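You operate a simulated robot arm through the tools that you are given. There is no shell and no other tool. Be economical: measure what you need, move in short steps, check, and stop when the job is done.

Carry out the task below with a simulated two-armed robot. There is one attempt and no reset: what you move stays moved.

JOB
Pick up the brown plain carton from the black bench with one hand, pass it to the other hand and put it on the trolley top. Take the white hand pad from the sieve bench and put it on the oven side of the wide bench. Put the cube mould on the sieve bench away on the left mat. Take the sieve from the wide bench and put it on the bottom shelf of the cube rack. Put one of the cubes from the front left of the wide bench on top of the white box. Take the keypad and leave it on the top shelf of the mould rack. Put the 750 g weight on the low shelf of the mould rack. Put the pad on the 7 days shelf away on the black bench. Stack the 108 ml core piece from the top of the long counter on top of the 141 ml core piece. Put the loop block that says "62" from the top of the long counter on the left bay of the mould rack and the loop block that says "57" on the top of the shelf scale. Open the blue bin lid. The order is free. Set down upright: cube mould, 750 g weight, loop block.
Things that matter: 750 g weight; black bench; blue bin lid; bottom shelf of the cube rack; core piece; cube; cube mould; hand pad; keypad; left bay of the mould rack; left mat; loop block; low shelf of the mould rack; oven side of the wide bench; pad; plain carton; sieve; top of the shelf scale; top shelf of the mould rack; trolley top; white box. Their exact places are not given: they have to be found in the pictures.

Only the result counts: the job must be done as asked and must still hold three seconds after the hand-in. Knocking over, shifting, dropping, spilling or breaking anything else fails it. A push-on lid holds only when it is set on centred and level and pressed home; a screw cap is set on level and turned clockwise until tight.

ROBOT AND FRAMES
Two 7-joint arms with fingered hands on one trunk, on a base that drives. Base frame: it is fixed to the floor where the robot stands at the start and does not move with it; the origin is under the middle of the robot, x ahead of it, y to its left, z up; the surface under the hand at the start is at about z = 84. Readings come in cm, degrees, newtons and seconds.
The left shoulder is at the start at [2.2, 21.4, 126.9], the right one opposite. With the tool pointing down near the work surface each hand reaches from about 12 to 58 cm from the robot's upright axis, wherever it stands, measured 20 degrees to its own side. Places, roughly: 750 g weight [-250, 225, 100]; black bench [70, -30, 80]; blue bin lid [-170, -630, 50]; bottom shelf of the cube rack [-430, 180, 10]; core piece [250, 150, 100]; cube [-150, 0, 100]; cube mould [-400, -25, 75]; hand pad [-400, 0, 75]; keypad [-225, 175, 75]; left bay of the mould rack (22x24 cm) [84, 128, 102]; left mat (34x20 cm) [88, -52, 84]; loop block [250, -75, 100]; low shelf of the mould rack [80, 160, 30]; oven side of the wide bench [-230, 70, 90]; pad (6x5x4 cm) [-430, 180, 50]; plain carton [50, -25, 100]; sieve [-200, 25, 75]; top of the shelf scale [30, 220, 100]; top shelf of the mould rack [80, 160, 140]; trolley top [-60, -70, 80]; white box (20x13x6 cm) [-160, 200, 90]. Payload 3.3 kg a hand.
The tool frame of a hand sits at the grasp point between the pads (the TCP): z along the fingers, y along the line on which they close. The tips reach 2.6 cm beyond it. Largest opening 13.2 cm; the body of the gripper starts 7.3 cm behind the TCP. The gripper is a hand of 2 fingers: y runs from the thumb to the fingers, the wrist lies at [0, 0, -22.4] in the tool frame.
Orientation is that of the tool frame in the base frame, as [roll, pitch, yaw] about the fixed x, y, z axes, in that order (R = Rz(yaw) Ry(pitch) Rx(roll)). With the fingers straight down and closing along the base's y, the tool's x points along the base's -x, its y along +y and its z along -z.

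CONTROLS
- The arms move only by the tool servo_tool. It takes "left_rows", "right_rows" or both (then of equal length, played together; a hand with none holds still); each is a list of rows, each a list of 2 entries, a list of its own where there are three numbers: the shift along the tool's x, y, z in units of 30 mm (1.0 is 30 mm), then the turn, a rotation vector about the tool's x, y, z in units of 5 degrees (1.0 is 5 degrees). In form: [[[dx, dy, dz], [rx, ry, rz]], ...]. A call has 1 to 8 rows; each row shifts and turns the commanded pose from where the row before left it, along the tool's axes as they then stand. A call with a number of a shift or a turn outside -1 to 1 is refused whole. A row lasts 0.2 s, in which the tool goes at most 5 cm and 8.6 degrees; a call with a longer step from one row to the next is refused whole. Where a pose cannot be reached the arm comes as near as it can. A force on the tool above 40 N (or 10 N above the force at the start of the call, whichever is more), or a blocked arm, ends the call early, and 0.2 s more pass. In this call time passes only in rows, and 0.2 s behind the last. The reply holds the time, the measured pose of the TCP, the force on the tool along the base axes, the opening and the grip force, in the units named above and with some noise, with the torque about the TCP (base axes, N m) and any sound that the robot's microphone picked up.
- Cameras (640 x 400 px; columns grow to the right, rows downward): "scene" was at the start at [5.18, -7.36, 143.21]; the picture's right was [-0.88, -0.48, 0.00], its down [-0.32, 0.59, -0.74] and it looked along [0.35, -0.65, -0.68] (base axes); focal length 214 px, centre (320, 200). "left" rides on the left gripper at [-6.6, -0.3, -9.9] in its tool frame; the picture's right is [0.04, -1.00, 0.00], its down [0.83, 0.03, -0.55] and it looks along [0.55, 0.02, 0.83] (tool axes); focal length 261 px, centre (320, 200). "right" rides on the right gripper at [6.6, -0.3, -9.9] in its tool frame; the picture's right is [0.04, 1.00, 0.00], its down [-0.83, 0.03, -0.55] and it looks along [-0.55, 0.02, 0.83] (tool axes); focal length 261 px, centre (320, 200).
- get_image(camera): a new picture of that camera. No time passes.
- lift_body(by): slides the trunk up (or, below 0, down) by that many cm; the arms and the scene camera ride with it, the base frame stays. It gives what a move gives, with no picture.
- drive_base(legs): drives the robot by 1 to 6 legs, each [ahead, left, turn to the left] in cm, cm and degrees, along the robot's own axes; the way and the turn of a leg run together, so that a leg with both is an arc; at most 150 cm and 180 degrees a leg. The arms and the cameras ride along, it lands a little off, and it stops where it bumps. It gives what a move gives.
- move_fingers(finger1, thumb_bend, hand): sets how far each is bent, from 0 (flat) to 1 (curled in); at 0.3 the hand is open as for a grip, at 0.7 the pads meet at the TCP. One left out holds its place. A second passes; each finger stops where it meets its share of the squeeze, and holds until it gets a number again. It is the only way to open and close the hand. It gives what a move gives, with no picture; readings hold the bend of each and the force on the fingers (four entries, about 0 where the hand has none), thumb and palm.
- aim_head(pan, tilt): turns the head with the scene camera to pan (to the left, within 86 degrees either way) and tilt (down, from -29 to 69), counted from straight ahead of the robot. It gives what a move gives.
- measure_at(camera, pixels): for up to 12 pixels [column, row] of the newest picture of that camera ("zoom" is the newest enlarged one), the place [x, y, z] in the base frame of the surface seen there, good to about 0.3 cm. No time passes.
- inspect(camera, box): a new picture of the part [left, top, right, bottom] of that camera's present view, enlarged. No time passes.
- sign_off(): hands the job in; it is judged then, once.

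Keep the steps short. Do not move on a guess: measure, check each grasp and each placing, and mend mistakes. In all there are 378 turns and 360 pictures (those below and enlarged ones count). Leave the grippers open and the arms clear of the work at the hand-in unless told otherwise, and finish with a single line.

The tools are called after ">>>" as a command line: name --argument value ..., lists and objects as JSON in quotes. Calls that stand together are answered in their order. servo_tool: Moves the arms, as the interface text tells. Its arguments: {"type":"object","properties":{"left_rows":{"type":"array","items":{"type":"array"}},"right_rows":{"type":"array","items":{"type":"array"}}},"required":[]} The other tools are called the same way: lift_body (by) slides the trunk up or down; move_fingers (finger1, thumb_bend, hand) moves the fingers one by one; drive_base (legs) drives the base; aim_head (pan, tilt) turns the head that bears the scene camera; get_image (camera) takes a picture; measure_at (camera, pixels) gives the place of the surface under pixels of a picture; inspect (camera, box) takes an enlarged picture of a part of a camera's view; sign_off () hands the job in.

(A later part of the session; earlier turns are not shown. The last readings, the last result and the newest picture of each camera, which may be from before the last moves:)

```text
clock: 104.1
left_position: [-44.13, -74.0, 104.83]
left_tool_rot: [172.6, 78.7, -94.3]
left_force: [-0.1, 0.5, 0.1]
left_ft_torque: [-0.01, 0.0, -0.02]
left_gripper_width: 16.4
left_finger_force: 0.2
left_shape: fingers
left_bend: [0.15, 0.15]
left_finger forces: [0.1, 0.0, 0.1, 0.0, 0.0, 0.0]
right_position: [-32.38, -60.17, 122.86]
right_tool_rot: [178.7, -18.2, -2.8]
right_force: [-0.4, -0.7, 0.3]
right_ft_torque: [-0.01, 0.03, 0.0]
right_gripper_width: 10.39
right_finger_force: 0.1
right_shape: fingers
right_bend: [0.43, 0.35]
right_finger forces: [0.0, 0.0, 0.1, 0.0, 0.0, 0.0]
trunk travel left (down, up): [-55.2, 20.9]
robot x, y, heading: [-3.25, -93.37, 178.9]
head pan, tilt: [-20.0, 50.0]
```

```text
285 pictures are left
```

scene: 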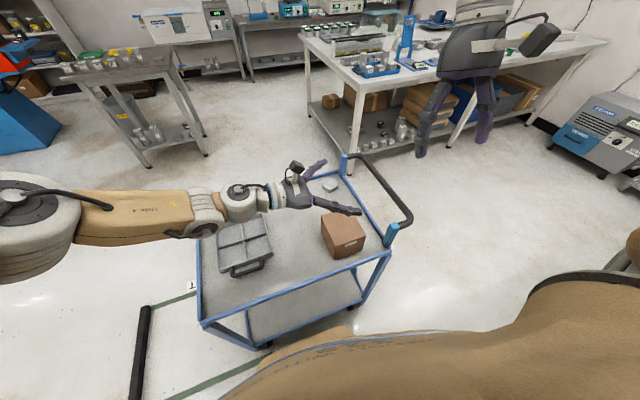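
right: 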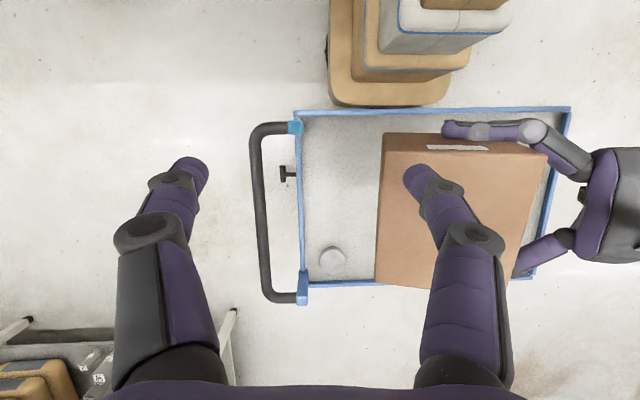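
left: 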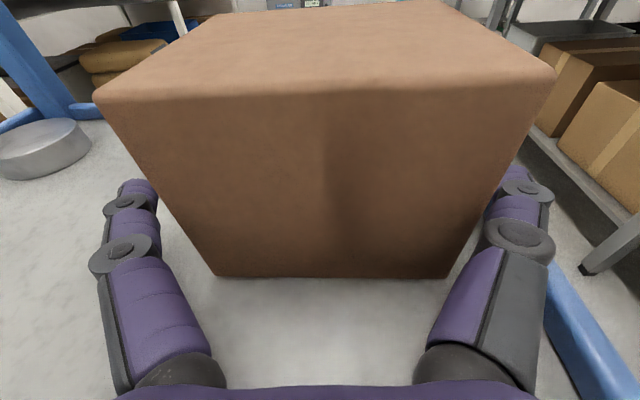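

Carton stands on the trolley. Now return the left arm to a neutral down-pointing pose: first pull it back left, then yaw forward, then untilt. Also straighten the right.

>>> servo_tool --left_rows '[[[0, 0, -1], [0, 0, 0]], [[0, 0, -1], [0, 0, 0]], [[0, 0, -1], [0, 0, 0]], [[0, 0, -1], [0, 0, 0]], [[0, 0, -1], [0, 0, 0]], [[0, 0, -1], [0, 0, 0]], [[0, 0, -1], [0, 0, 0]], [[0, 0, -1], [0, 0, 0]]]' --right_rows '[[[0, 0, 0], [0, -1, 0]], [[0, 0, 0], [0, -1, 0]], [[0, 0, 0], [0, -1, 0]], [[0, 0, 0], [0, -0.6, 0]], [[0, -0.8, 0], [0, 0, 0]], [[0, -0.8, 0], [0, 0, 0]], [[0, -0.8, 0], [0, 0, 0]], [[0, 0, 0], [0, 0, 0]]]'

>>> servo_tool --left_rows '[[[0, 0, 0], [-1, 0, -0.2]], [[0, 0, 0], [-1, 0, -0.2]], [[0, 0, 0], [-1, 0, -0.2]], [[0, 0, 0], [-1, 0, -0.2]], [[0, 0, 0], [-1, 0, -0.2]], [[0, 0, 0], [-1, 0, -0.2]], [[0, 0, 0], [-1, 0, -0.2]], [[0, 0, 0], [-1, 0, -0.2]]]'

>>> servo_tool --left_rows '[[[0, 0, 0], [0, 1, 0]], [[0, 0, 0], [0, 1, 0]], [[0, 0, 0], [0, 1, 0]], [[0, 0, 0], [0, 1, 0]], [[0, 0, 0], [0, 1, 0]], [[0, 0, 0], [0, 1, 0]], [[0, 0, 0], [0, 1, 0]], [[0, 0, 0], [0, 1, 0]]]'

>>> get_image --camera "scene"

```text
clock: 105.9
left_position: [-48.08, -94.96, 111.81]
left_tool_rot: [173.7, 78.7, -93.4]
left_force: [0.1, -0.5, -0.6]
left_ft_torque: [0.01, 0.03, 0.01]
left_gripper_width: 16.43
left_finger_force: 0.1
left_shape: fingers
left_bend: [0.15, 0.15]
left_finger forces: [0.0, 0.0, 0.1, 0.1, 0.1, 0.0]
left hand out of reach, approached as far as the arm can: row 3, 4, 5, 6, 7, 8
right_position: [-31.95, -53.19, 123.02]
right_tool_rot: [178.8, -0.2, -3.3]
right_force: [-0.7, 0.1, -0.2]
right_ft_torque: [0.01, 0.02, -0.01]
right_gripper_width: 10.38
right_finger_force: 0.1
right_shape: fingers
right_bend: [0.43, 0.35]
right_finger forces: [0.0, 0.1, 0.1, 0.1, 0.0, 0.0]
trunk travel left (down, up): [-55.2, 20.9]
robot x, y, heading: [-3.13, -93.35, 178.8]
head pan, tilt: [-20.0, 50.0]
```

```text
clock: 107.7
left_position: [-51.28, -93.33, 113.82]
left_tool_rot: [173.8, 79.6, -52.3]
left_force: [0.2, 0.2, -0.6]
left_ft_torque: [0.01, 0.0, 0.02]
left_gripper_width: 16.4
left_finger_force: 0.0
left_shape: fingers
left_bend: [0.15, 0.15]
left_finger forces: [0.1, 0.0, 0.1, 0.1, 0.0, 0.0]
left hand out of reach, approached as far as the arm can: row 1, 2, 3, 4, 5
right_position: [-31.97, -53.1, 123.08]
right_tool_rot: [178.8, -0.1, -3.4]
right_force: [-0.4, 0.2, 0.7]
right_ft_torque: [0.06, -0.01, 0.01]
right_gripper_width: 10.41
right_finger_force: 0.1
right_shape: fingers
right_bend: [0.43, 0.35]
right_finger forces: [0.0, 0.1, 0.1, 0.1, 0.1, 0.1]
trunk travel left (down, up): [-55.2, 20.9]
robot x, y, heading: [-3.34, -93.81, 178.8]
head pan, tilt: [-20.0, 50.0]
```

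```text
clock: 109.5
left_position: [-51.21, -93.26, 113.74]
left_tool_rot: [178.5, 39.6, -47.0]
left_force: [0.2, 0.1, 0.2]
left_ft_torque: [-0.01, 0.0, -0.03]
left_gripper_width: 16.4
left_finger_force: 0.0
left_shape: fingers
left_bend: [0.15, 0.15]
left_finger forces: [0.0, 0.0, 0.0, 0.1, 0.1, 0.1]
right_position: [-31.98, -53.02, 123.02]
right_tool_rot: [178.7, -0.1, -3.3]
right_force: [1.2, 0.0, -0.3]
right_ft_torque: [-0.02, -0.01, -0.01]
right_gripper_width: 10.4
right_finger_force: 0.1
right_shape: fingers
right_bend: [0.43, 0.35]
right_finger forces: [0.0, 0.0, 0.1, 0.1, 0.0, 0.0]
trunk travel left (down, up): [-55.2, 20.9]
robot x, y, heading: [-3.05, -93.73, 179.0]
head pan, tilt: [-20.0, 50.0]
```

```text
284 pictures are left
```

scene: 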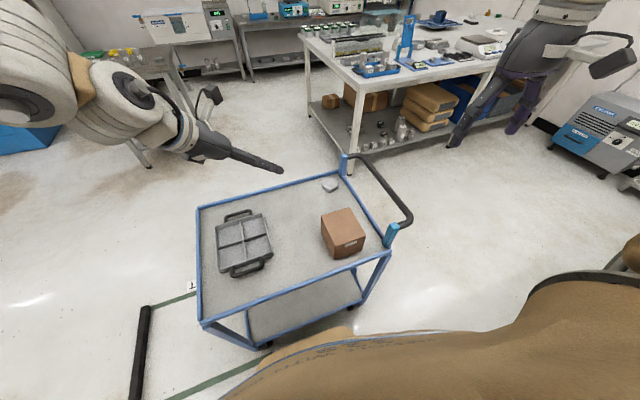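

>>> servo_tool --left_rows '[[[0, 0, -0.5], [0, 1, 0]], [[0, 0, -0.5], [0, 1, 0]], [[0, 0, -0.5], [0, 1, 0]], [[0, 0, 0], [0, 1, 0]], [[0, 0, 0], [0, 1, 0]], [[0, 0, 0], [0, 1, 0]], [[0, 0, 0], [0, 1, 0]], [[0, 0, 0], [0, 0.9, 0]]]'

>>> servo_tool --left_rows '[[[0, 0, 0], [0, 0, -1]], [[0, 0, 0], [0, 0, -1]], [[0, 0, 0], [0, 0, -1]], [[0, 0, 0], [0, 0, -1]], [[0, 0, 0], [0, 0, -1]], [[0, 0, 0], [0, 0, -1]], [[0, 0, 0], [0, 0, -1]], [[0, 0, 0], [0, 0, -1]]]'

>>> servo_tool --left_rows '[[[0.5, 0.8, 0], [0, 0, -1]], [[0.5, 0.8, 0], [0, 0, 0]], [[0.5, 0.8, 0], [0, 0, 0]], [[0.5, 0.8, 0], [0, 0, 0]], [[0.5, 0.8, 0], [0, 0, 0]], [[0.5, 0.8, 0], [0, 0, 0]]]'

>>> aim_head --pan -25 --tilt 25

>>> get_image --camera "scene"

```text
clock: 111.5
left_position: [-51.54, -99.01, 120.1]
left_tool_rot: [-177.5, 4.6, -40.5]
left_force: [0.7, -0.8, 0.4]
left_ft_torque: [-0.04, 0.03, 0.0]
left_gripper_width: 16.39
left_finger_force: 0.2
left_shape: fingers
left_bend: [0.15, 0.15]
left_finger forces: [0.0, 0.1, 0.1, 0.0, 0.1, 0.0]
left hand out of reach, approached as far as the arm can: row 8
right_position: [-31.95, -53.04, 123.03]
right_tool_rot: [178.8, -0.2, -3.2]
right_force: [-0.4, -0.3, 0.5]
right_ft_torque: [0.01, -0.01, -0.02]
right_gripper_width: 10.38
right_finger_force: 0.1
right_shape: fingers
right_bend: [0.43, 0.35]
right_finger forces: [0.1, 0.0, 0.0, 0.1, 0.1, 0.0]
trunk travel left (down, up): [-55.2, 20.9]
robot x, y, heading: [-3.13, -93.69, 179.2]
head pan, tilt: [-20.0, 50.0]
stopped in row 8 (left hand): the arm was blocked; the commanded pose is now the measured one
```

```text
clock: 113.3
left_position: [-51.59, -99.01, 120.17]
left_tool_rot: [-175.1, 2.0, -0.3]
left_force: [0.3, -0.7, -0.1]
left_ft_torque: [-0.03, -0.01, 0.02]
left_gripper_width: 16.43
left_finger_force: 0.0
left_shape: fingers
left_bend: [0.15, 0.15]
left_finger forces: [0.1, 0.0, 0.1, 0.0, 0.0, 0.1]
right_position: [-31.98, -53.09, 122.94]
right_tool_rot: [178.7, -0.2, -3.4]
right_force: [0.4, -0.2, -0.2]
right_ft_torque: [0.03, -0.01, 0.03]
right_gripper_width: 10.39
right_finger_force: 0.0
right_shape: fingers
right_bend: [0.43, 0.35]
right_finger forces: [0.1, 0.0, 0.1, 0.0, 0.2, 0.1]
trunk travel left (down, up): [-55.2, 20.9]
robot x, y, heading: [-3.27, -93.45, 178.9]
head pan, tilt: [-20.0, 50.0]
```

```text
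clock: 114.7
left_position: [-41.65, -112.81, 118.64]
left_tool_rot: [-175.3, 1.5, 4.2]
left_force: [-0.7, 0.2, 0.8]
left_ft_torque: [0.02, 0.01, -0.01]
left_gripper_width: 16.41
left_finger_force: 0.1
left_shape: fingers
left_bend: [0.15, 0.15]
left_finger forces: [0.1, 0.0, 0.0, 0.0, 0.0, 0.0]
right_position: [-31.85, -53.14, 122.97]
right_tool_rot: [178.8, -0.2, -3.2]
right_force: [0.4, 0.0, -0.8]
right_ft_torque: [0.0, -0.01, 0.0]
right_gripper_width: 10.42
right_finger_force: 0.0
right_shape: fingers
right_bend: [0.43, 0.35]
right_finger forces: [0.0, 0.0, 0.0, 0.0, 0.0, 0.0]
trunk travel left (down, up): [-55.2, 20.9]
robot x, y, heading: [-3.26, -93.78, 178.9]
head pan, tilt: [-20.0, 50.0]
```

```text
clock: 115.6
left_position: [-41.69, -112.79, 118.54]
left_tool_rot: [-175.4, 1.5, 4.2]
left_force: [-0.7, 0.0, -0.4]
left_ft_torque: [0.02, 0.01, -0.01]
left_gripper_width: 16.43
left_finger_force: 0.0
left_shape: fingers
left_bend: [0.15, 0.15]
left_finger forces: [0.0, 0.1, 0.1, 0.1, 0.0, 0.1]
right_position: [-31.89, -53.1, 123.05]
right_tool_rot: [178.9, -0.2, -3.3]
right_force: [-0.3, 0.3, 0.3]
right_ft_torque: [-0.01, -0.03, 0.03]
right_gripper_width: 10.42
right_finger_force: 0.2
right_shape: fingers
right_bend: [0.43, 0.35]
right_finger forces: [0.1, 0.0, 0.0, 0.1, 0.0, 0.0]
trunk travel left (down, up): [-55.2, 20.9]
robot x, y, heading: [-3.29, -93.19, 179.1]
head pan, tilt: [-25.0, 25.0]
```

```text
283 pictures are left
```

scene: 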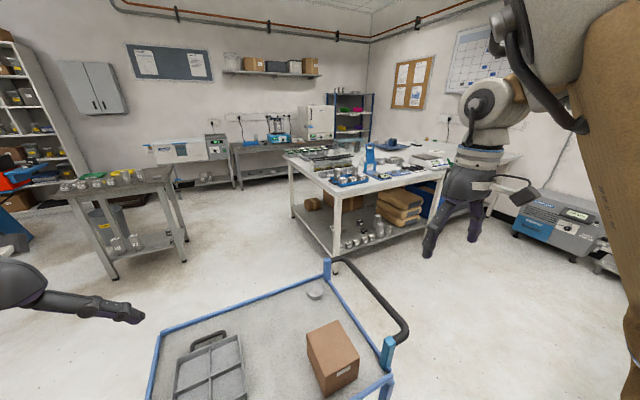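

>>> measure_at --camera "scene" --pixels '[[288, 158], [335, 192], [440, 172], [370, 165], [345, 175], [310, 160], [430, 160], [250, 148], [185, 150], [350, 130], [350, 115], [110, 180]]'

>>> inspect --camera "scene" --box '[270, 110, 470, 235]'

>>> inspect --camera "scene" --box '[140, 80, 380, 220]'

```text
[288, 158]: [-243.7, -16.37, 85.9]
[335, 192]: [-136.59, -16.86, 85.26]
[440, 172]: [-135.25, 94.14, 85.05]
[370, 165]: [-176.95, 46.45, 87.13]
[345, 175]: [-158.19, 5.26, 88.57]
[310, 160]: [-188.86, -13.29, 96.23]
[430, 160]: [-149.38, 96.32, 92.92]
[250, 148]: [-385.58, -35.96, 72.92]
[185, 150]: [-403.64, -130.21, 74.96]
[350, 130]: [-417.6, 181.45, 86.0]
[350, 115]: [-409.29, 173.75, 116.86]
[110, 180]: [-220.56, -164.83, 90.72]
```

```text
3.20 times, centred on (370, 172) of scene
```

zoom: 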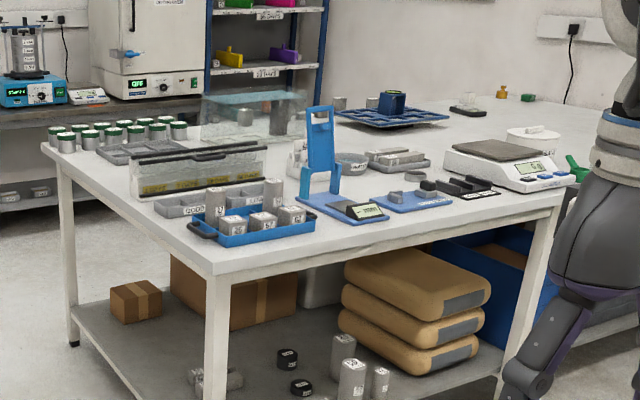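

```text
2.67 times, centred on (260, 150) of scene
```

zoom: 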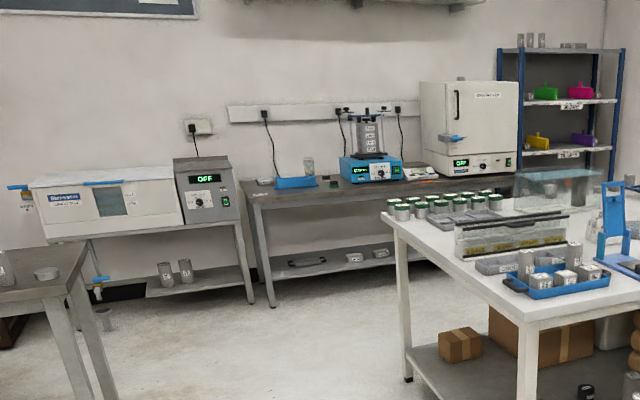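

The wide bench: x −135…−244, y from −17, z 85. Drive to its front, near the cube tray at (−158, 5).

>>> drive_base --legs '[[0, -85, 1], [100, 0, 0]]'

>>> move_fingers --hand "right" --finger1 0.3 --thumb_bend 0.3

>>> move_fingers --hand "left" --finger1 0.3 --thumb_bend 0.3

>>> aim_head --pan -10 --tilt 40

>>> get_image --camera "scene"

>>> get_image --camera "right"

```text
clock: 124.9
left_position: [-140.81, -29.75, 118.52]
left_tool_rot: [-175.3, 1.3, 5.4]
left_force: [-0.1, 0.5, 0.3]
left_ft_torque: [-0.01, -0.03, 0.02]
left_gripper_width: 16.44
left_finger_force: 0.2
left_shape: fingers
left_bend: [0.15, 0.15]
left_finger forces: [0.2, 0.1, 0.0, 0.0, 0.1, 0.0]
right_position: [-132.6, 30.44, 122.9]
right_tool_rot: [178.7, -0.2, -1.9]
right_force: [0.4, -0.5, -0.1]
right_ft_torque: [0.0, -0.02, 0.0]
right_gripper_width: 10.39
right_finger_force: 0.1
right_shape: fingers
right_bend: [0.43, 0.35]
right_finger forces: [0.0, 0.0, 0.0, 0.0, 0.0, 0.1]
trunk travel left (down, up): [-55.2, 20.9]
robot x, y, heading: [-103.18, -9.44, -179.6]
head pan, tilt: [-25.0, 25.0]
```

```text
clock: 125.9
left_position: [-140.83, -29.42, 118.48]
left_tool_rot: [-175.3, 1.3, 5.5]
left_force: [0.1, 0.5, 0.2]
left_ft_torque: [0.01, 0.01, 0.03]
left_gripper_width: 16.46
left_finger_force: 0.0
left_shape: fingers
left_bend: [0.15, 0.15]
left_finger forces: [0.0, 0.1, 0.0, 0.1, 0.0, 0.0]
right_position: [-132.5, 30.26, 123.06]
right_tool_rot: [178.8, -0.3, -1.9]
right_force: [0.3, 0.7, 0.8]
right_ft_torque: [-0.02, 0.0, -0.01]
right_gripper_width: 13.32
right_finger_force: 0.1
right_shape: fingers
right_bend: [0.3, 0.3]
right_finger forces: [0.0, 0.1, 0.0, 0.0, 0.0, 0.1]
trunk travel left (down, up): [-55.2, 20.9]
robot x, y, heading: [-102.9, -9.33, -180.0]
head pan, tilt: [-25.0, 25.0]
```

```text
clock: 126.9
left_position: [-140.81, -29.46, 118.58]
left_tool_rot: [-175.2, 1.4, 5.6]
left_force: [-0.6, 0.4, -0.3]
left_ft_torque: [0.0, 0.01, -0.01]
left_gripper_width: 13.41
left_finger_force: 0.1
left_shape: fingers
left_bend: [0.3, 0.3]
left_finger forces: [0.0, 0.0, 0.0, 0.1, 0.1, 0.0]
right_position: [-132.53, 30.29, 123.01]
right_tool_rot: [178.9, -0.1, -1.9]
right_force: [-0.2, -0.2, -0.4]
right_ft_torque: [-0.05, -0.01, 0.0]
right_gripper_width: 13.29
right_finger_force: 0.1
right_shape: fingers
right_bend: [0.3, 0.3]
right_finger forces: [0.0, 0.0, 0.0, 0.0, 0.1, 0.1]
trunk travel left (down, up): [-55.2, 20.9]
robot x, y, heading: [-103.02, -9.37, -179.5]
head pan, tilt: [-25.0, 25.0]
```

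```text
clock: 127.7
left_position: [-140.76, -29.45, 118.59]
left_tool_rot: [-175.3, 1.3, 5.6]
left_force: [1.0, 0.7, -0.2]
left_ft_torque: [-0.03, 0.02, -0.01]
left_gripper_width: 13.42
left_finger_force: 0.1
left_shape: fingers
left_bend: [0.3, 0.3]
left_finger forces: [0.0, 0.1, 0.0, 0.1, 0.1, 0.1]
right_position: [-132.61, 30.39, 123.0]
right_tool_rot: [178.8, -0.1, -1.9]
right_force: [0.1, 0.0, 0.0]
right_ft_torque: [-0.01, 0.01, 0.0]
right_gripper_width: 13.28
right_finger_force: 0.0
right_shape: fingers
right_bend: [0.3, 0.3]
right_finger forces: [0.1, 0.0, 0.0, 0.0, 0.0, 0.1]
trunk travel left (down, up): [-55.2, 20.9]
robot x, y, heading: [-102.54, -9.29, -179.7]
head pan, tilt: [-10.0, 40.0]
```

```text
280 pictures are left
```

scene: 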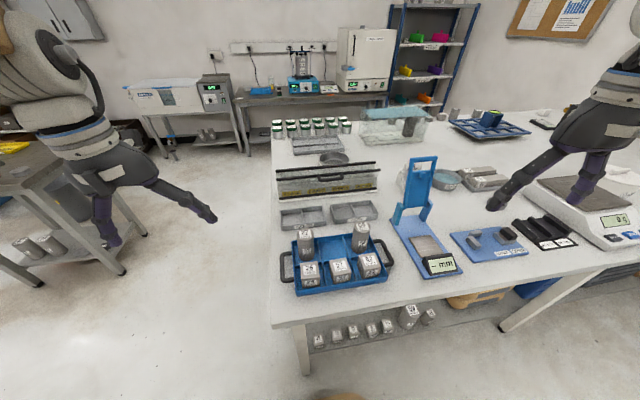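

```text
279 pictures are left
```

right: 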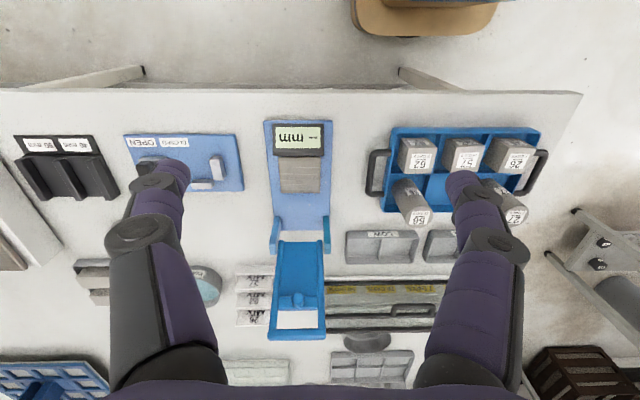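

>>> inspect --camera "scene" --box '[270, 215, 410, 305]'

>>> measure_at --camera "right" --pixels '[[415, 155], [463, 153], [513, 155], [403, 138], [435, 140], [434, 172], [400, 170], [435, 190], [390, 135], [410, 205], [447, 140], [484, 140]]'

```text
4.44 times, centred on (340, 260) of scene
```

zoom: 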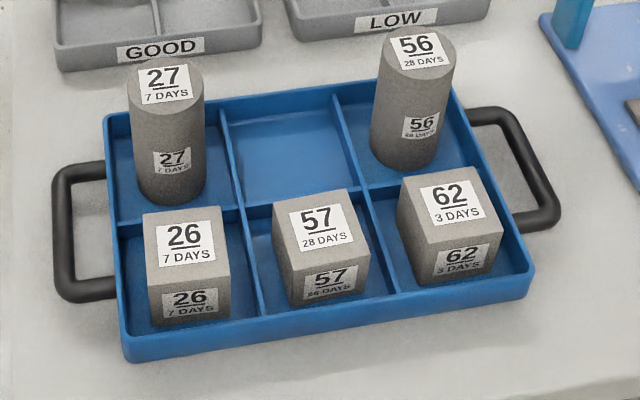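

```text
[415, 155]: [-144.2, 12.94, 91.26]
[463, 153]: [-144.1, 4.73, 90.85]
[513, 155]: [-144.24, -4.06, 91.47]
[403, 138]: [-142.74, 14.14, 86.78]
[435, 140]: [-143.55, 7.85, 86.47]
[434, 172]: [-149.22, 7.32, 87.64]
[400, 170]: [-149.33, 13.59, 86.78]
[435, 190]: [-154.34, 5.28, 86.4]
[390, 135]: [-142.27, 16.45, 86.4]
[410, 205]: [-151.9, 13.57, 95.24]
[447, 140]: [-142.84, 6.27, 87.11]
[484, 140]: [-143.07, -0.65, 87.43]
```

>>> measure_at --camera "zoom" --pixels '[[250, 300], [125, 345], [530, 265], [372, 250], [170, 300], [245, 220], [360, 190], [280, 150], [545, 205], [320, 225], [448, 200], [185, 235]]'

```text
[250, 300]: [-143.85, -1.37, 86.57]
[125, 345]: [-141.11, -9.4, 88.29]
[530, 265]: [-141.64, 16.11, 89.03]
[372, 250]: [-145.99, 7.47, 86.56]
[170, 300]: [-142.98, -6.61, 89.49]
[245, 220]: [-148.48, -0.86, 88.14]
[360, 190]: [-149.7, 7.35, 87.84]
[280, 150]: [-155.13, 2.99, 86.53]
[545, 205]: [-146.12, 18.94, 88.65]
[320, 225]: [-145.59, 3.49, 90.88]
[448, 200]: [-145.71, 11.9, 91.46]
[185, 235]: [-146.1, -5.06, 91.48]
```

Take cube "57" (−145.6, 3.5, top 91.4), closing along y with a reduced opening. Shift the base so it's on the right arm's side.

>>> drive_base --legs '[[0, 13, -0.4]]'

>>> move_fingers --hand "right" --finger1 0.45 --thumb_bend 0.45

>>> servo_tool --right_rows '[[[-0.7, 0.75, 0], [0, 0, 0]], [[-0.7, 0.75, 0], [0, 0, 0]], [[-0.7, 0.75, 0], [0, 0, 0]], [[-0.7, 0.75, 0], [0, 0, 0]], [[-0.7, 0.75, 0.5], [0, 0, 0]], [[-0.7, 0.75, 0.5], [0, 0, 0]], [[0, 0, 0], [0, 0, 0]]]'

>>> get_image --camera "right"

```text
clock: 128.9
left_position: [-140.92, -42.38, 118.55]
left_tool_rot: [-175.2, 1.5, 5.0]
left_force: [0.2, -1.1, -0.1]
left_ft_torque: [0.02, 0.01, 0.0]
left_gripper_width: 13.43
left_finger_force: 0.0
left_shape: fingers
left_bend: [0.3, 0.3]
left_finger forces: [0.0, 0.0, 0.0, 0.1, 0.0, 0.0]
right_position: [-132.19, 17.44, 122.99]
right_tool_rot: [178.9, -0.2, -2.5]
right_force: [-0.1, -0.1, 0.5]
right_ft_torque: [0.0, -0.01, 0.0]
right_gripper_width: 13.31
right_finger_force: 0.1
right_shape: fingers
right_bend: [0.3, 0.3]
right_finger forces: [0.0, 0.1, 0.0, 0.1, 0.0, 0.1]
trunk travel left (down, up): [-55.2, 20.9]
robot x, y, heading: [-102.62, -22.46, 179.9]
head pan, tilt: [-10.0, 40.0]
```

```text
clock: 129.9
left_position: [-140.92, -42.21, 118.5]
left_tool_rot: [-175.3, 1.5, 4.9]
left_force: [-0.2, 0.4, 0.3]
left_ft_torque: [-0.03, -0.02, 0.01]
left_gripper_width: 13.41
left_finger_force: 0.0
left_shape: fingers
left_bend: [0.3, 0.3]
left_finger forces: [0.0, 0.0, 0.0, 0.0, 0.1, 0.0]
right_position: [-132.14, 17.49, 122.9]
right_tool_rot: [178.8, -0.3, -2.4]
right_force: [0.1, 0.9, -0.7]
right_ft_torque: [0.0, -0.01, -0.01]
right_gripper_width: 8.39
right_finger_force: 0.0
right_shape: fingers
right_bend: [0.45, 0.45]
right_finger forces: [0.1, 0.0, 0.0, 0.1, 0.0, 0.0]
trunk travel left (down, up): [-55.2, 20.9]
robot x, y, heading: [-103.02, -22.74, 179.9]
head pan, tilt: [-10.0, 40.0]
```

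```text
clock: 131.5
left_position: [-140.94, -42.05, 118.5]
left_tool_rot: [-175.3, 1.4, 5.0]
left_force: [0.2, -0.2, -0.8]
left_ft_torque: [0.0, 0.01, 0.01]
left_gripper_width: 13.4
left_finger_force: 0.0
left_shape: fingers
left_bend: [0.3, 0.3]
left_finger forces: [0.0, 0.0, 0.0, 0.0, 0.0, 0.0]
right_position: [-145.11, 4.48, 120.2]
right_tool_rot: [178.8, -0.2, -2.4]
right_force: [0.4, 0.2, 0.3]
right_ft_torque: [-0.02, -0.01, -0.02]
right_gripper_width: 8.39
right_finger_force: 0.1
right_shape: fingers
right_bend: [0.45, 0.45]
right_finger forces: [0.1, 0.1, 0.0, 0.1, 0.1, 0.0]
trunk travel left (down, up): [-55.2, 20.9]
robot x, y, heading: [-102.63, -22.31, 179.8]
head pan, tilt: [-10.0, 40.0]
```

```text
277 pictures are left
```

right: 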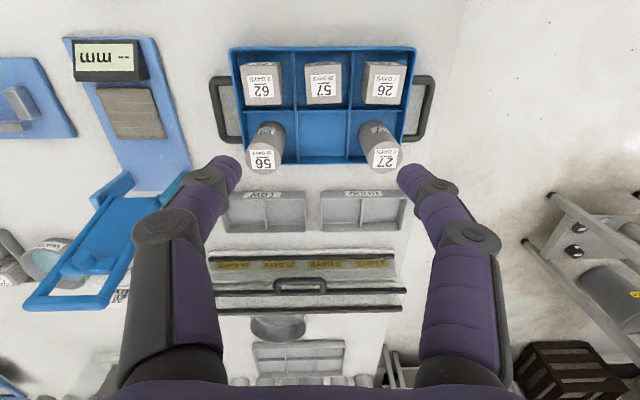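

>>> measure_at --camera "right" --pixels '[[324, 83], [309, 68], [338, 67], [309, 100], [338, 100]]'

>>> servo_tool --right_rows '[[[0, 0, 1], [0, 0, 0]], [[0, 0, 1], [0, 0, 0]], [[0, 0, 1], [0, 0, 0]], [[0, 0, 1], [0, 0, 0]], [[0, 0, 1], [0, 0, 0]], [[0, 0, 1], [0, 0, 0]], [[0, 0, 0.7], [0, 0, 0]], [[0, 0, 0], [0, 0, 0]]]'

>>> get_image --camera "right"

```text
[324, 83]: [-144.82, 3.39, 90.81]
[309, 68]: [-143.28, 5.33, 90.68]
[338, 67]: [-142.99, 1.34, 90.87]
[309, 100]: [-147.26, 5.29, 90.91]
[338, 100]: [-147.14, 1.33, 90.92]
```

```text
clock: 133.3
left_position: [-140.89, -42.12, 118.63]
left_tool_rot: [-175.3, 1.4, 5.0]
left_force: [0.2, 0.2, -0.5]
left_ft_torque: [0.02, 0.01, -0.01]
left_gripper_width: 13.42
left_finger_force: 0.1
left_shape: fingers
left_bend: [0.3, 0.3]
left_finger forces: [0.0, 0.0, 0.1, 0.1, 0.0, 0.0]
right_position: [-145.32, 5.24, 100.18]
right_tool_rot: [177.1, -0.2, -5.0]
right_force: [0.4, -0.1, 0.4]
right_ft_torque: [0.0, 0.0, 0.03]
right_gripper_width: 8.39
right_finger_force: 0.0
right_shape: fingers
right_bend: [0.45, 0.45]
right_finger forces: [0.0, 0.1, 0.0, 0.1, 0.1, 0.0]
trunk travel left (down, up): [-55.2, 20.9]
robot x, y, heading: [-103.03, -22.5, 179.9]
head pan, tilt: [-10.0, 40.0]
```

```text
276 pictures are left
```

right: 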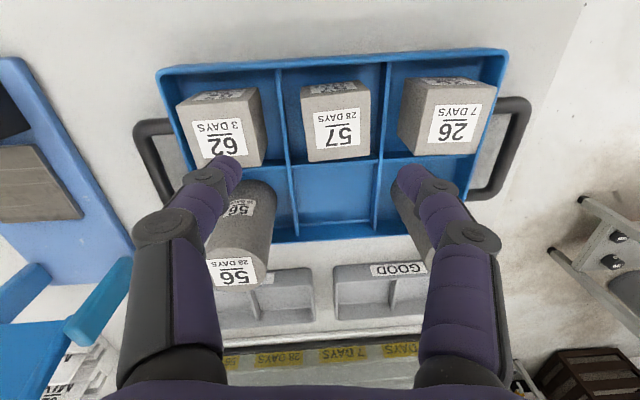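

>>> drive_base --legs '[[0, 6, 0]]'

>>> servo_tool --right_rows '[[[0, -0.7, 0], [0.5, 0, -0.4]], [[0, -0.65, 0], [0, 0, 0]], [[0, 0, 0], [0, 0, 0]]]'

>>> get_image --camera "right"

```text
clock: 134.3
left_position: [-140.98, -48.41, 118.51]
left_tool_rot: [-175.2, 1.4, 5.1]
left_force: [-0.3, -1.3, -0.9]
left_ft_torque: [0.03, 0.0, -0.02]
left_gripper_width: 13.45
left_finger_force: 0.0
left_shape: fingers
left_bend: [0.3, 0.3]
left_finger forces: [0.0, 0.0, 0.0, 0.0, 0.0, 0.0]
right_position: [-145.36, -0.86, 100.14]
right_tool_rot: [177.4, -0.5, -5.0]
right_force: [0.1, -1.1, -0.3]
right_ft_torque: [0.02, -0.02, 0.01]
right_gripper_width: 8.4
right_finger_force: 0.1
right_shape: fingers
right_bend: [0.45, 0.45]
right_finger forces: [0.0, 0.0, 0.0, 0.0, 0.0, 0.0]
trunk travel left (down, up): [-55.2, 20.9]
robot x, y, heading: [-102.9, -28.34, 179.8]
head pan, tilt: [-10.0, 40.0]
```

```text
clock: 135.1
left_position: [-140.78, -48.19, 118.66]
left_tool_rot: [-175.4, 1.3, 5.1]
left_force: [-0.1, 1.2, -0.1]
left_ft_torque: [-0.03, -0.05, -0.01]
left_gripper_width: 13.41
left_finger_force: 0.1
left_shape: fingers
left_bend: [0.3, 0.3]
left_finger forces: [0.1, 0.0, 0.0, 0.0, 0.1, 0.0]
right_position: [-144.97, 3.19, 99.88]
right_tool_rot: [179.8, -0.5, -2.8]
right_force: [0.3, -0.7, -0.1]
right_ft_torque: [0.01, -0.01, -0.02]
right_gripper_width: 8.41
right_finger_force: 0.1
right_shape: fingers
right_bend: [0.45, 0.45]
right_finger forces: [0.0, 0.0, 0.0, 0.0, 0.1, 0.0]
trunk travel left (down, up): [-55.2, 20.9]
robot x, y, heading: [-102.78, -27.93, 179.7]
head pan, tilt: [-10.0, 40.0]
```

```text
275 pictures are left
```

right: 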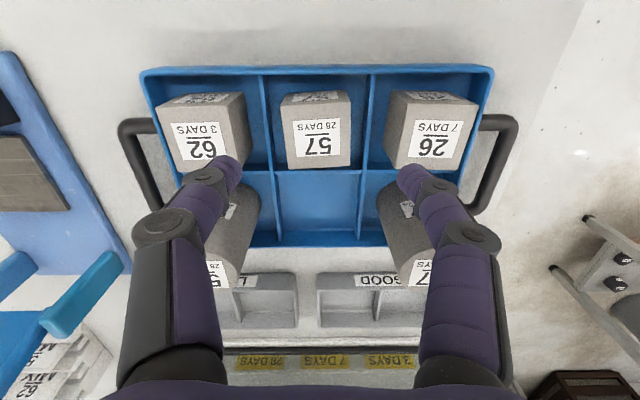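

>>> lift_body --by -8.9

>>> get_image --camera "right"

```text
clock: 136.3
left_position: [-140.8, -48.13, 109.67]
left_tool_rot: [-175.3, 1.4, 5.1]
left_force: [-0.6, -0.7, 0.0]
left_ft_torque: [-0.01, 0.01, -0.03]
left_gripper_width: 13.39
left_finger_force: 0.1
left_shape: fingers
left_bend: [0.3, 0.3]
left_finger forces: [0.0, 0.0, 0.0, 0.0, 0.0, 0.0]
right_position: [-144.94, 4.06, 90.95]
right_tool_rot: [179.3, -0.6, -4.5]
right_force: [-2.5, -0.6, 14.2]
right_ft_torque: [-0.72, 0.11, -0.14]
right_gripper_width: 8.5
right_finger_force: 7.1
right_shape: fingers
right_bend: [0.46, 0.45]
right_finger forces: [14.1, 0.0, 0.0, 0.1, 0.8, 0.0]
trunk travel left (down, up): [-46.3, 29.8]
robot x, y, heading: [-102.9, -28.73, 179.6]
head pan, tilt: [-10.0, 40.0]
```

```text
274 pictures are left
```

right: 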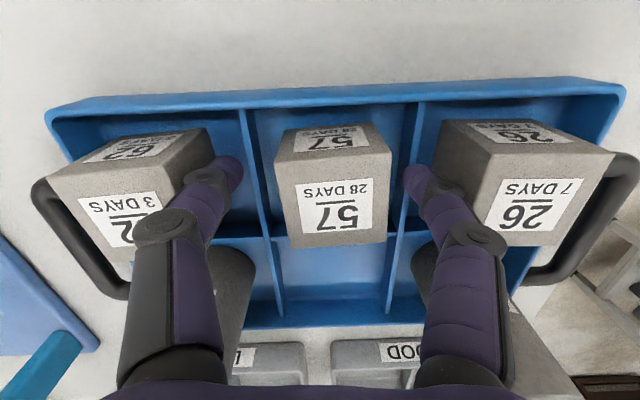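

Finger touches a divider. Raise 0.9 cm, recentre, then close.

>>> lift_body --by 0.9

>>> servo_tool --right_rows '[[[0, 0.22, 0], [0, 0, 0]], [[0, 0, 0], [0, 0, 0]]]'

>>> move_fingers --hand "right" --finger1 0.7 --thumb_bend 0.7

>>> get_image --camera "right"

```text
clock: 136.9
left_position: [-140.97, -48.1, 110.54]
left_tool_rot: [-175.2, 1.4, 5.1]
left_force: [0.1, -0.5, -1.0]
left_ft_torque: [0.0, 0.03, 0.03]
left_gripper_width: 13.42
left_finger_force: 0.1
left_shape: fingers
left_bend: [0.3, 0.3]
left_finger forces: [0.1, 0.0, 0.0, 0.1, 0.1, 0.0]
right_position: [-144.88, 3.95, 91.9]
right_tool_rot: [179.1, -0.5, -4.5]
right_force: [-0.4, 0.1, -0.3]
right_ft_torque: [0.0, 0.03, 0.0]
right_gripper_width: 8.33
right_finger_force: 0.0
right_shape: fingers
right_bend: [0.45, 0.45]
right_finger forces: [0.0, 0.0, 0.1, 0.0, 0.1, 0.0]
trunk travel left (down, up): [-47.2, 28.9]
robot x, y, heading: [-102.71, -28.42, 180.0]
head pan, tilt: [-10.0, 40.0]
```

```text
clock: 137.5
left_position: [-141.0, -48.11, 110.61]
left_tool_rot: [-175.4, 1.4, 5.1]
left_force: [0.2, -1.0, 0.4]
left_ft_torque: [-0.02, 0.0, -0.01]
left_gripper_width: 13.42
left_finger_force: 0.1
left_shape: fingers
left_bend: [0.3, 0.3]
left_finger forces: [0.1, 0.1, 0.0, 0.0, 0.1, 0.1]
right_position: [-144.67, 3.49, 91.4]
right_tool_rot: [179.1, -1.0, -4.6]
right_force: [0.2, 1.2, -0.5]
right_ft_torque: [0.02, 0.0, 0.03]
right_gripper_width: 8.27
right_finger_force: 0.7
right_shape: fingers
right_bend: [0.45, 0.45]
right_finger forces: [0.7, 0.1, 0.0, 0.0, 0.1, 0.0]
trunk travel left (down, up): [-47.2, 28.9]
robot x, y, heading: [-102.51, -28.41, 180.1]
head pan, tilt: [-10.0, 40.0]
```

```text
clock: 138.5
left_position: [-140.94, -47.97, 110.49]
left_tool_rot: [-175.3, 1.4, 5.1]
left_force: [0.2, 0.2, -0.3]
left_ft_torque: [-0.02, -0.01, 0.03]
left_gripper_width: 13.4
left_finger_force: 0.1
left_shape: fingers
left_bend: [0.3, 0.3]
left_finger forces: [0.0, 0.1, 0.1, 0.0, 0.0, 0.0]
right_position: [-144.73, 3.32, 91.62]
right_tool_rot: [178.9, -0.8, -4.6]
right_force: [0.1, 0.3, -1.7]
right_ft_torque: [0.02, -0.03, 0.04]
right_gripper_width: 4.62
right_finger_force: 13.7
right_shape: fingers
right_bend: [0.55, 0.63]
right_finger forces: [13.1, 0.0, 0.0, 0.0, 13.0, 0.1]
trunk travel left (down, up): [-47.2, 28.9]
robot x, y, heading: [-103.05, -28.16, 180.0]
head pan, tilt: [-10.0, 40.0]
```

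```text
273 pictures are left
```

right: 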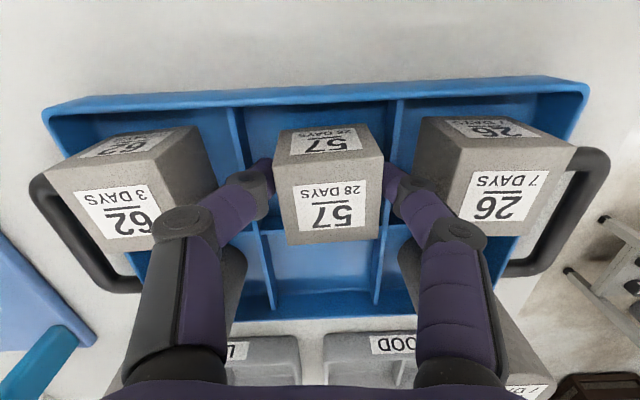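

>>> move_fingers --hand "right" --finger1 0.9 --thumb_bend 0.9

>>> lift_body --by 20

>>> get_image --camera "right"

>>> aim_head --pan -50 --tilt 25

>>> get_image --camera "scene"

```text
clock: 139.5
left_position: [-140.9, -47.95, 110.56]
left_tool_rot: [-175.3, 1.4, 5.2]
left_force: [-0.2, 0.1, -0.2]
left_ft_torque: [0.01, 0.01, 0.0]
left_gripper_width: 13.4
left_finger_force: 0.1
left_shape: fingers
left_bend: [0.3, 0.3]
left_finger forces: [0.0, 0.1, 0.0, 0.1, 0.0, 0.0]
right_position: [-144.93, 3.49, 91.88]
right_tool_rot: [178.9, -0.5, -4.8]
right_force: [1.0, 7.3, -2.5]
right_ft_torque: [0.31, -0.05, -0.15]
right_gripper_width: 4.52
right_finger_force: 24.8
right_shape: fingers
right_bend: [0.45, 0.76]
right_finger forces: [22.2, 0.0, 0.0, 0.1, 27.8, 0.0]
trunk travel left (down, up): [-47.2, 28.9]
robot x, y, heading: [-102.92, -28.51, 179.9]
head pan, tilt: [-10.0, 40.0]
```

```text
clock: 141.7
left_position: [-140.91, -48.11, 130.51]
left_tool_rot: [-175.4, 1.4, 5.1]
left_force: [-0.6, 0.2, -0.2]
left_ft_torque: [-0.01, -0.03, 0.03]
left_gripper_width: 13.4
left_finger_force: 0.0
left_shape: fingers
left_bend: [0.3, 0.3]
left_finger forces: [0.0, 0.0, 0.1, 0.0, 0.1, 0.0]
right_position: [-144.97, 3.45, 111.92]
right_tool_rot: [179.1, -0.5, -4.5]
right_force: [0.3, 0.0, -2.7]
right_ft_torque: [0.07, -0.02, -0.01]
right_gripper_width: 4.51
right_finger_force: 23.4
right_shape: fingers
right_bend: [0.45, 0.77]
right_finger forces: [23.8, 0.1, 0.1, 0.1, 23.1, 0.0]
trunk travel left (down, up): [-67.2, 8.9]
robot x, y, heading: [-103.19, -28.38, 180.0]
head pan, tilt: [-10.0, 40.0]
```

```text
272 pictures are left
```

right: 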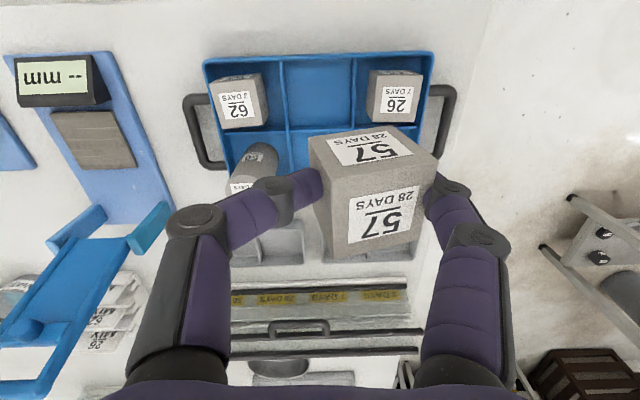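

```text
clock: 142.8
left_position: [-140.92, -48.23, 130.54]
left_tool_rot: [-175.2, 1.4, 5.1]
left_force: [-0.1, 0.5, 0.7]
left_ft_torque: [-0.01, -0.02, 0.0]
left_gripper_width: 13.42
left_finger_force: 0.1
left_shape: fingers
left_bend: [0.3, 0.3]
left_finger forces: [0.0, 0.0, 0.0, 0.0, 0.0, 0.0]
right_position: [-144.95, 3.42, 111.74]
right_tool_rot: [179.2, -0.6, -4.4]
right_force: [0.1, 0.6, -2.1]
right_ft_torque: [0.01, -0.04, -0.02]
right_gripper_width: 4.53
right_finger_force: 23.5
right_shape: fingers
right_bend: [0.45, 0.77]
right_finger forces: [23.7, 0.1, 0.0, 0.0, 23.1, 0.0]
trunk travel left (down, up): [-67.2, 8.9]
robot x, y, heading: [-102.77, -28.08, 179.7]
head pan, tilt: [-50.0, 25.0]
```

```text
271 pictures are left
```

scene: 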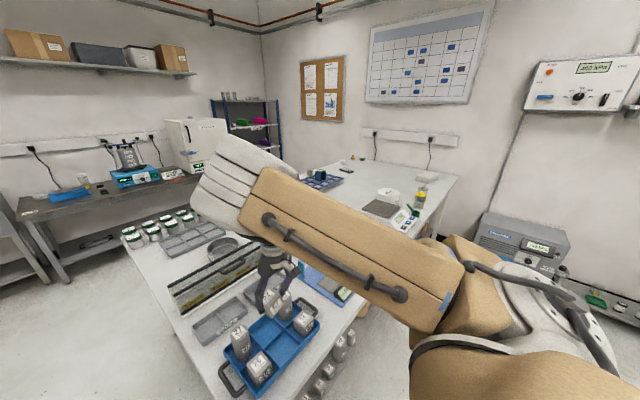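

>>> inspect --camera "scene" --box '[280, 140, 500, 260]'

>>> measure_at --camera "zoom" --pixels '[[515, 112], [330, 150], [290, 200], [355, 220], [170, 60], [330, 60], [480, 200], [420, 130], [90, 90]]'

```text
2.91 times, centred on (390, 200) of scene
```

zoom: 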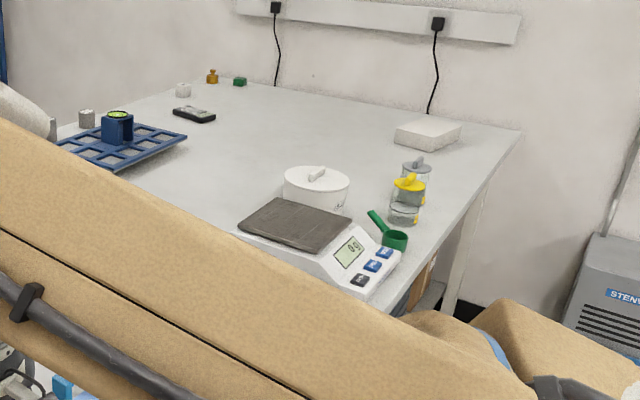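

```text
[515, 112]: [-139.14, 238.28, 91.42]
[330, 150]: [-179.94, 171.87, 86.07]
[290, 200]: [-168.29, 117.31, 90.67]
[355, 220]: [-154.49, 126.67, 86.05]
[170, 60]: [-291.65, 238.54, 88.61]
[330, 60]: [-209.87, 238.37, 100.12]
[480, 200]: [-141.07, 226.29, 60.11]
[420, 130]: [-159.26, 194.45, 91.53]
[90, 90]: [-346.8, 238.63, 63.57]
```

White box top at ≈(−159,195,91.5) on the far end of the wide bench. Back off, strafe right and approach.

>>> drive_base --legs '[[-45, 0, 0], [0, -110, 0], [0, -95, 0]]'

>>> aim_head --pan -15 --tilt 30

>>> get_image --camera "scene"

```text
clock: 144.8
left_position: [-121.11, -36.72, 130.58]
left_tool_rot: [-175.5, 1.4, -5.3]
left_force: [0.3, 0.5, -0.7]
left_ft_torque: [-0.08, 0.01, -0.02]
left_gripper_width: 13.37
left_finger_force: 0.1
left_shape: fingers
left_bend: [0.3, 0.3]
left_finger forces: [0.1, 0.0, 0.1, 0.1, 0.0, 0.1]
right_position: [-115.62, 14.7, 111.71]
right_tool_rot: [178.6, -0.5, -15.3]
right_force: [0.6, 1.2, -3.1]
right_ft_torque: [0.0, 0.05, 0.0]
right_gripper_width: 4.53
right_finger_force: 23.5
right_shape: fingers
right_bend: [0.45, 0.78]
right_finger forces: [23.8, 0.0, 0.0, 0.0, 23.4, 0.0]
trunk travel left (down, up): [-67.2, 8.9]
robot x, y, heading: [-80.6, -24.73, 169.3]
head pan, tilt: [-50.0, 25.0]
stopped in leg 1: the robot was blocked; the commanded pose is now the measured one
```

```text
clock: 145.8
left_position: [-121.31, -37.1, 130.48]
left_tool_rot: [-175.3, 1.3, -5.1]
left_force: [0.6, -0.2, 0.5]
left_ft_torque: [0.02, -0.01, 0.02]
left_gripper_width: 13.36
left_finger_force: 0.1
left_shape: fingers
left_bend: [0.3, 0.3]
left_finger forces: [0.0, 0.0, 0.0, 0.0, 0.1, 0.0]
right_position: [-116.07, 14.39, 111.82]
right_tool_rot: [178.7, -0.5, -15.1]
right_force: [0.0, -1.0, -3.6]
right_ft_torque: [0.06, -0.05, 0.03]
right_gripper_width: 4.51
right_finger_force: 23.2
right_shape: fingers
right_bend: [0.45, 0.78]
right_finger forces: [23.9, 0.0, 0.0, 0.0, 23.3, 0.1]
trunk travel left (down, up): [-67.2, 8.9]
robot x, y, heading: [-80.33, -24.66, 169.9]
head pan, tilt: [-15.0, 30.0]
```

```text
269 pictures are left
```

scene: 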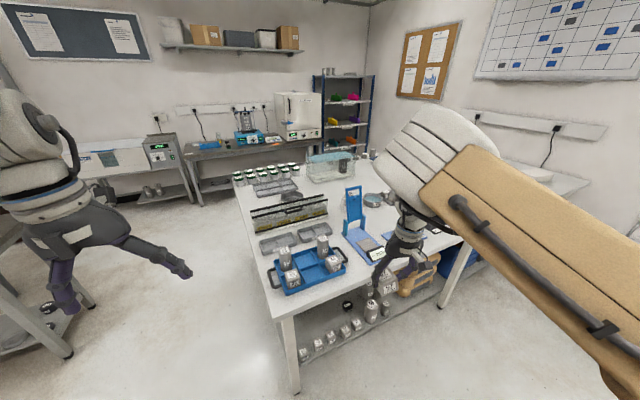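

Blocked from behind (trolley handle). Move right away from it, straighten, then look back at the trolley.

>>> drive_base --legs '[[6, -25, 10], [0, -30, 0]]'

>>> aim_head --pan 86 --tilt 45

>>> get_image --camera "scene"

```text
clock: 149.3
left_position: [-121.58, 11.25, 130.54]
left_tool_rot: [-175.4, 1.3, 4.6]
left_force: [-0.7, 0.1, 0.1]
left_ft_torque: [-0.04, 0.02, 0.0]
left_gripper_width: 13.39
left_finger_force: 0.1
left_shape: fingers
left_bend: [0.3, 0.3]
left_finger forces: [0.0, 0.0, 0.0, 0.0, 0.0, 0.0]
right_position: [-125.16, 62.97, 111.81]
right_tool_rot: [178.8, -0.5, -5.5]
right_force: [-0.6, 0.3, -2.7]
right_ft_torque: [0.06, -0.03, -0.01]
right_gripper_width: 4.51
right_finger_force: 23.5
right_shape: fingers
right_bend: [0.45, 0.78]
right_finger forces: [24.0, 0.1, 0.0, 0.0, 23.4, 0.0]
trunk travel left (down, up): [-67.2, 8.9]
robot x, y, heading: [-83.43, 31.02, 179.4]
head pan, tilt: [-15.0, 30.0]
```

```text
clock: 151.1
left_position: [-121.6, 11.3, 130.55]
left_tool_rot: [-175.3, 1.3, 4.6]
left_force: [-0.2, -0.1, 0.7]
left_ft_torque: [0.03, 0.0, 0.01]
left_gripper_width: 13.37
left_finger_force: 0.0
left_shape: fingers
left_bend: [0.3, 0.3]
left_finger forces: [0.0, 0.1, 0.1, 0.0, 0.0, 0.1]
right_position: [-125.11, 62.88, 111.8]
right_tool_rot: [178.9, -0.5, -5.5]
right_force: [-0.5, 0.1, -3.5]
right_ft_torque: [0.04, -0.03, 0.0]
right_gripper_width: 4.52
right_finger_force: 23.4
right_shape: fingers
right_bend: [0.45, 0.78]
right_finger forces: [24.0, 0.0, 0.0, 0.0, 23.4, 0.0]
trunk travel left (down, up): [-67.2, 8.9]
robot x, y, heading: [-83.36, 30.9, 179.4]
head pan, tilt: [85.9, 45.0]
```

```text
268 pictures are left
```

scene: 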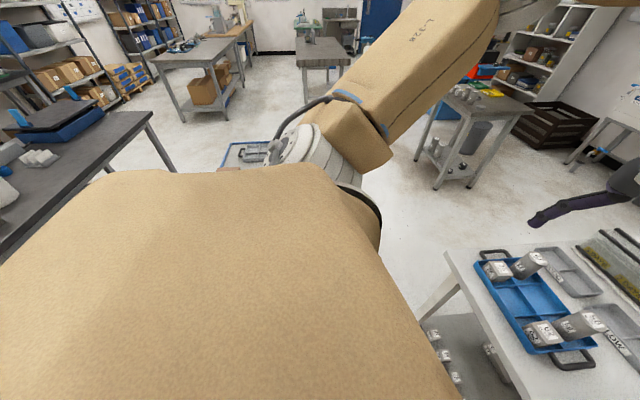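

>>> measure_at --camera "scene" --pixels '[[232, 144], [224, 165], [250, 153], [270, 141], [255, 146]]'

>>> inspect --camera "scene" --box '[200, 120, 300, 183]'

```text
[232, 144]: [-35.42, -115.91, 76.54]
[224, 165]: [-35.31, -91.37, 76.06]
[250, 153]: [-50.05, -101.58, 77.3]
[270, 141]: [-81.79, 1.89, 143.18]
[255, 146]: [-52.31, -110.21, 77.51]
```

```text
6.35 times, centred on (250, 152) of scene
```

zoom: 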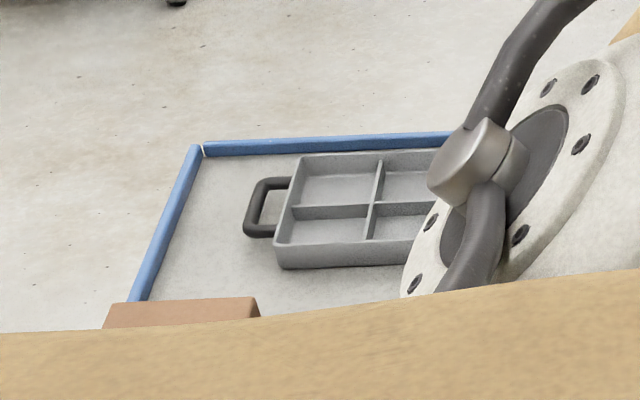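

Trolley unchanged (corner still at −35.4, −115.9). Continue along to y≈160.

>>> drive_base --legs '[[0, -128, 0.6]]'

>>> aim_head --pan -25 --tilt 35

>>> get_image --camera "scene"

>>> get_image --camera "right"

```text
clock: 157.4
left_position: [-120.58, 136.37, 130.51]
left_tool_rot: [-175.4, 1.3, 5.4]
left_force: [-0.1, 0.5, -0.4]
left_ft_torque: [0.02, -0.02, 0.02]
left_gripper_width: 13.41
left_finger_force: 0.0
left_shape: fingers
left_bend: [0.3, 0.3]
left_finger forces: [0.0, 0.1, 0.0, 0.0, 0.1, 0.1]
right_position: [-124.8, 188.11, 111.83]
right_tool_rot: [178.9, -0.6, -4.6]
right_force: [-0.2, -0.7, -2.7]
right_ft_torque: [0.07, -0.02, 0.02]
right_gripper_width: 4.55
right_finger_force: 23.8
right_shape: fingers
right_bend: [0.45, 0.78]
right_finger forces: [24.1, 0.1, 0.0, 0.0, 23.5, 0.1]
trunk travel left (down, up): [-67.2, 8.9]
robot x, y, heading: [-82.95, 156.52, -179.9]
head pan, tilt: [85.9, 45.0]
```

```text
clock: 159.3
left_position: [-120.7, 136.27, 130.53]
left_tool_rot: [-175.3, 1.3, 5.5]
left_force: [0.0, -0.1, -0.3]
left_ft_torque: [0.01, -0.01, 0.0]
left_gripper_width: 13.38
left_finger_force: 0.1
left_shape: fingers
left_bend: [0.3, 0.3]
left_finger forces: [0.0, 0.0, 0.0, 0.1, 0.0, 0.1]
right_position: [-124.89, 188.09, 111.77]
right_tool_rot: [178.8, -0.5, -4.6]
right_force: [-0.3, 0.0, -3.0]
right_ft_torque: [0.08, -0.01, -0.03]
right_gripper_width: 4.52
right_finger_force: 23.8
right_shape: fingers
right_bend: [0.45, 0.78]
right_finger forces: [24.1, 0.0, 0.1, 0.0, 23.6, 0.1]
trunk travel left (down, up): [-67.2, 8.9]
robot x, y, heading: [-83.09, 156.38, -179.8]
head pan, tilt: [-25.0, 35.0]
```

```text
266 pictures are left
```

scene: 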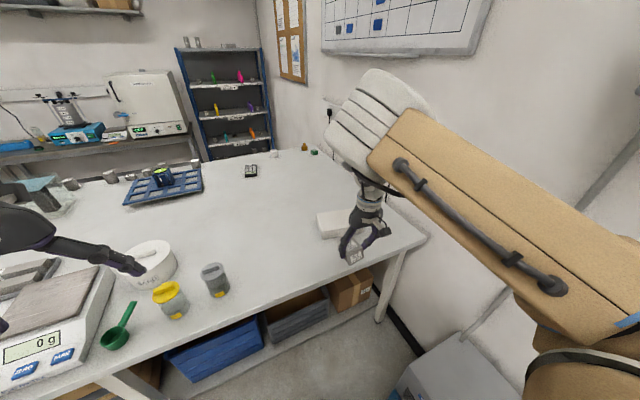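

```text
265 pictures are left
```

right: 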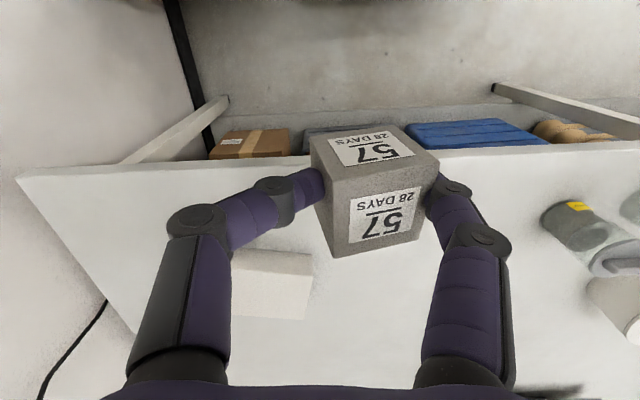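

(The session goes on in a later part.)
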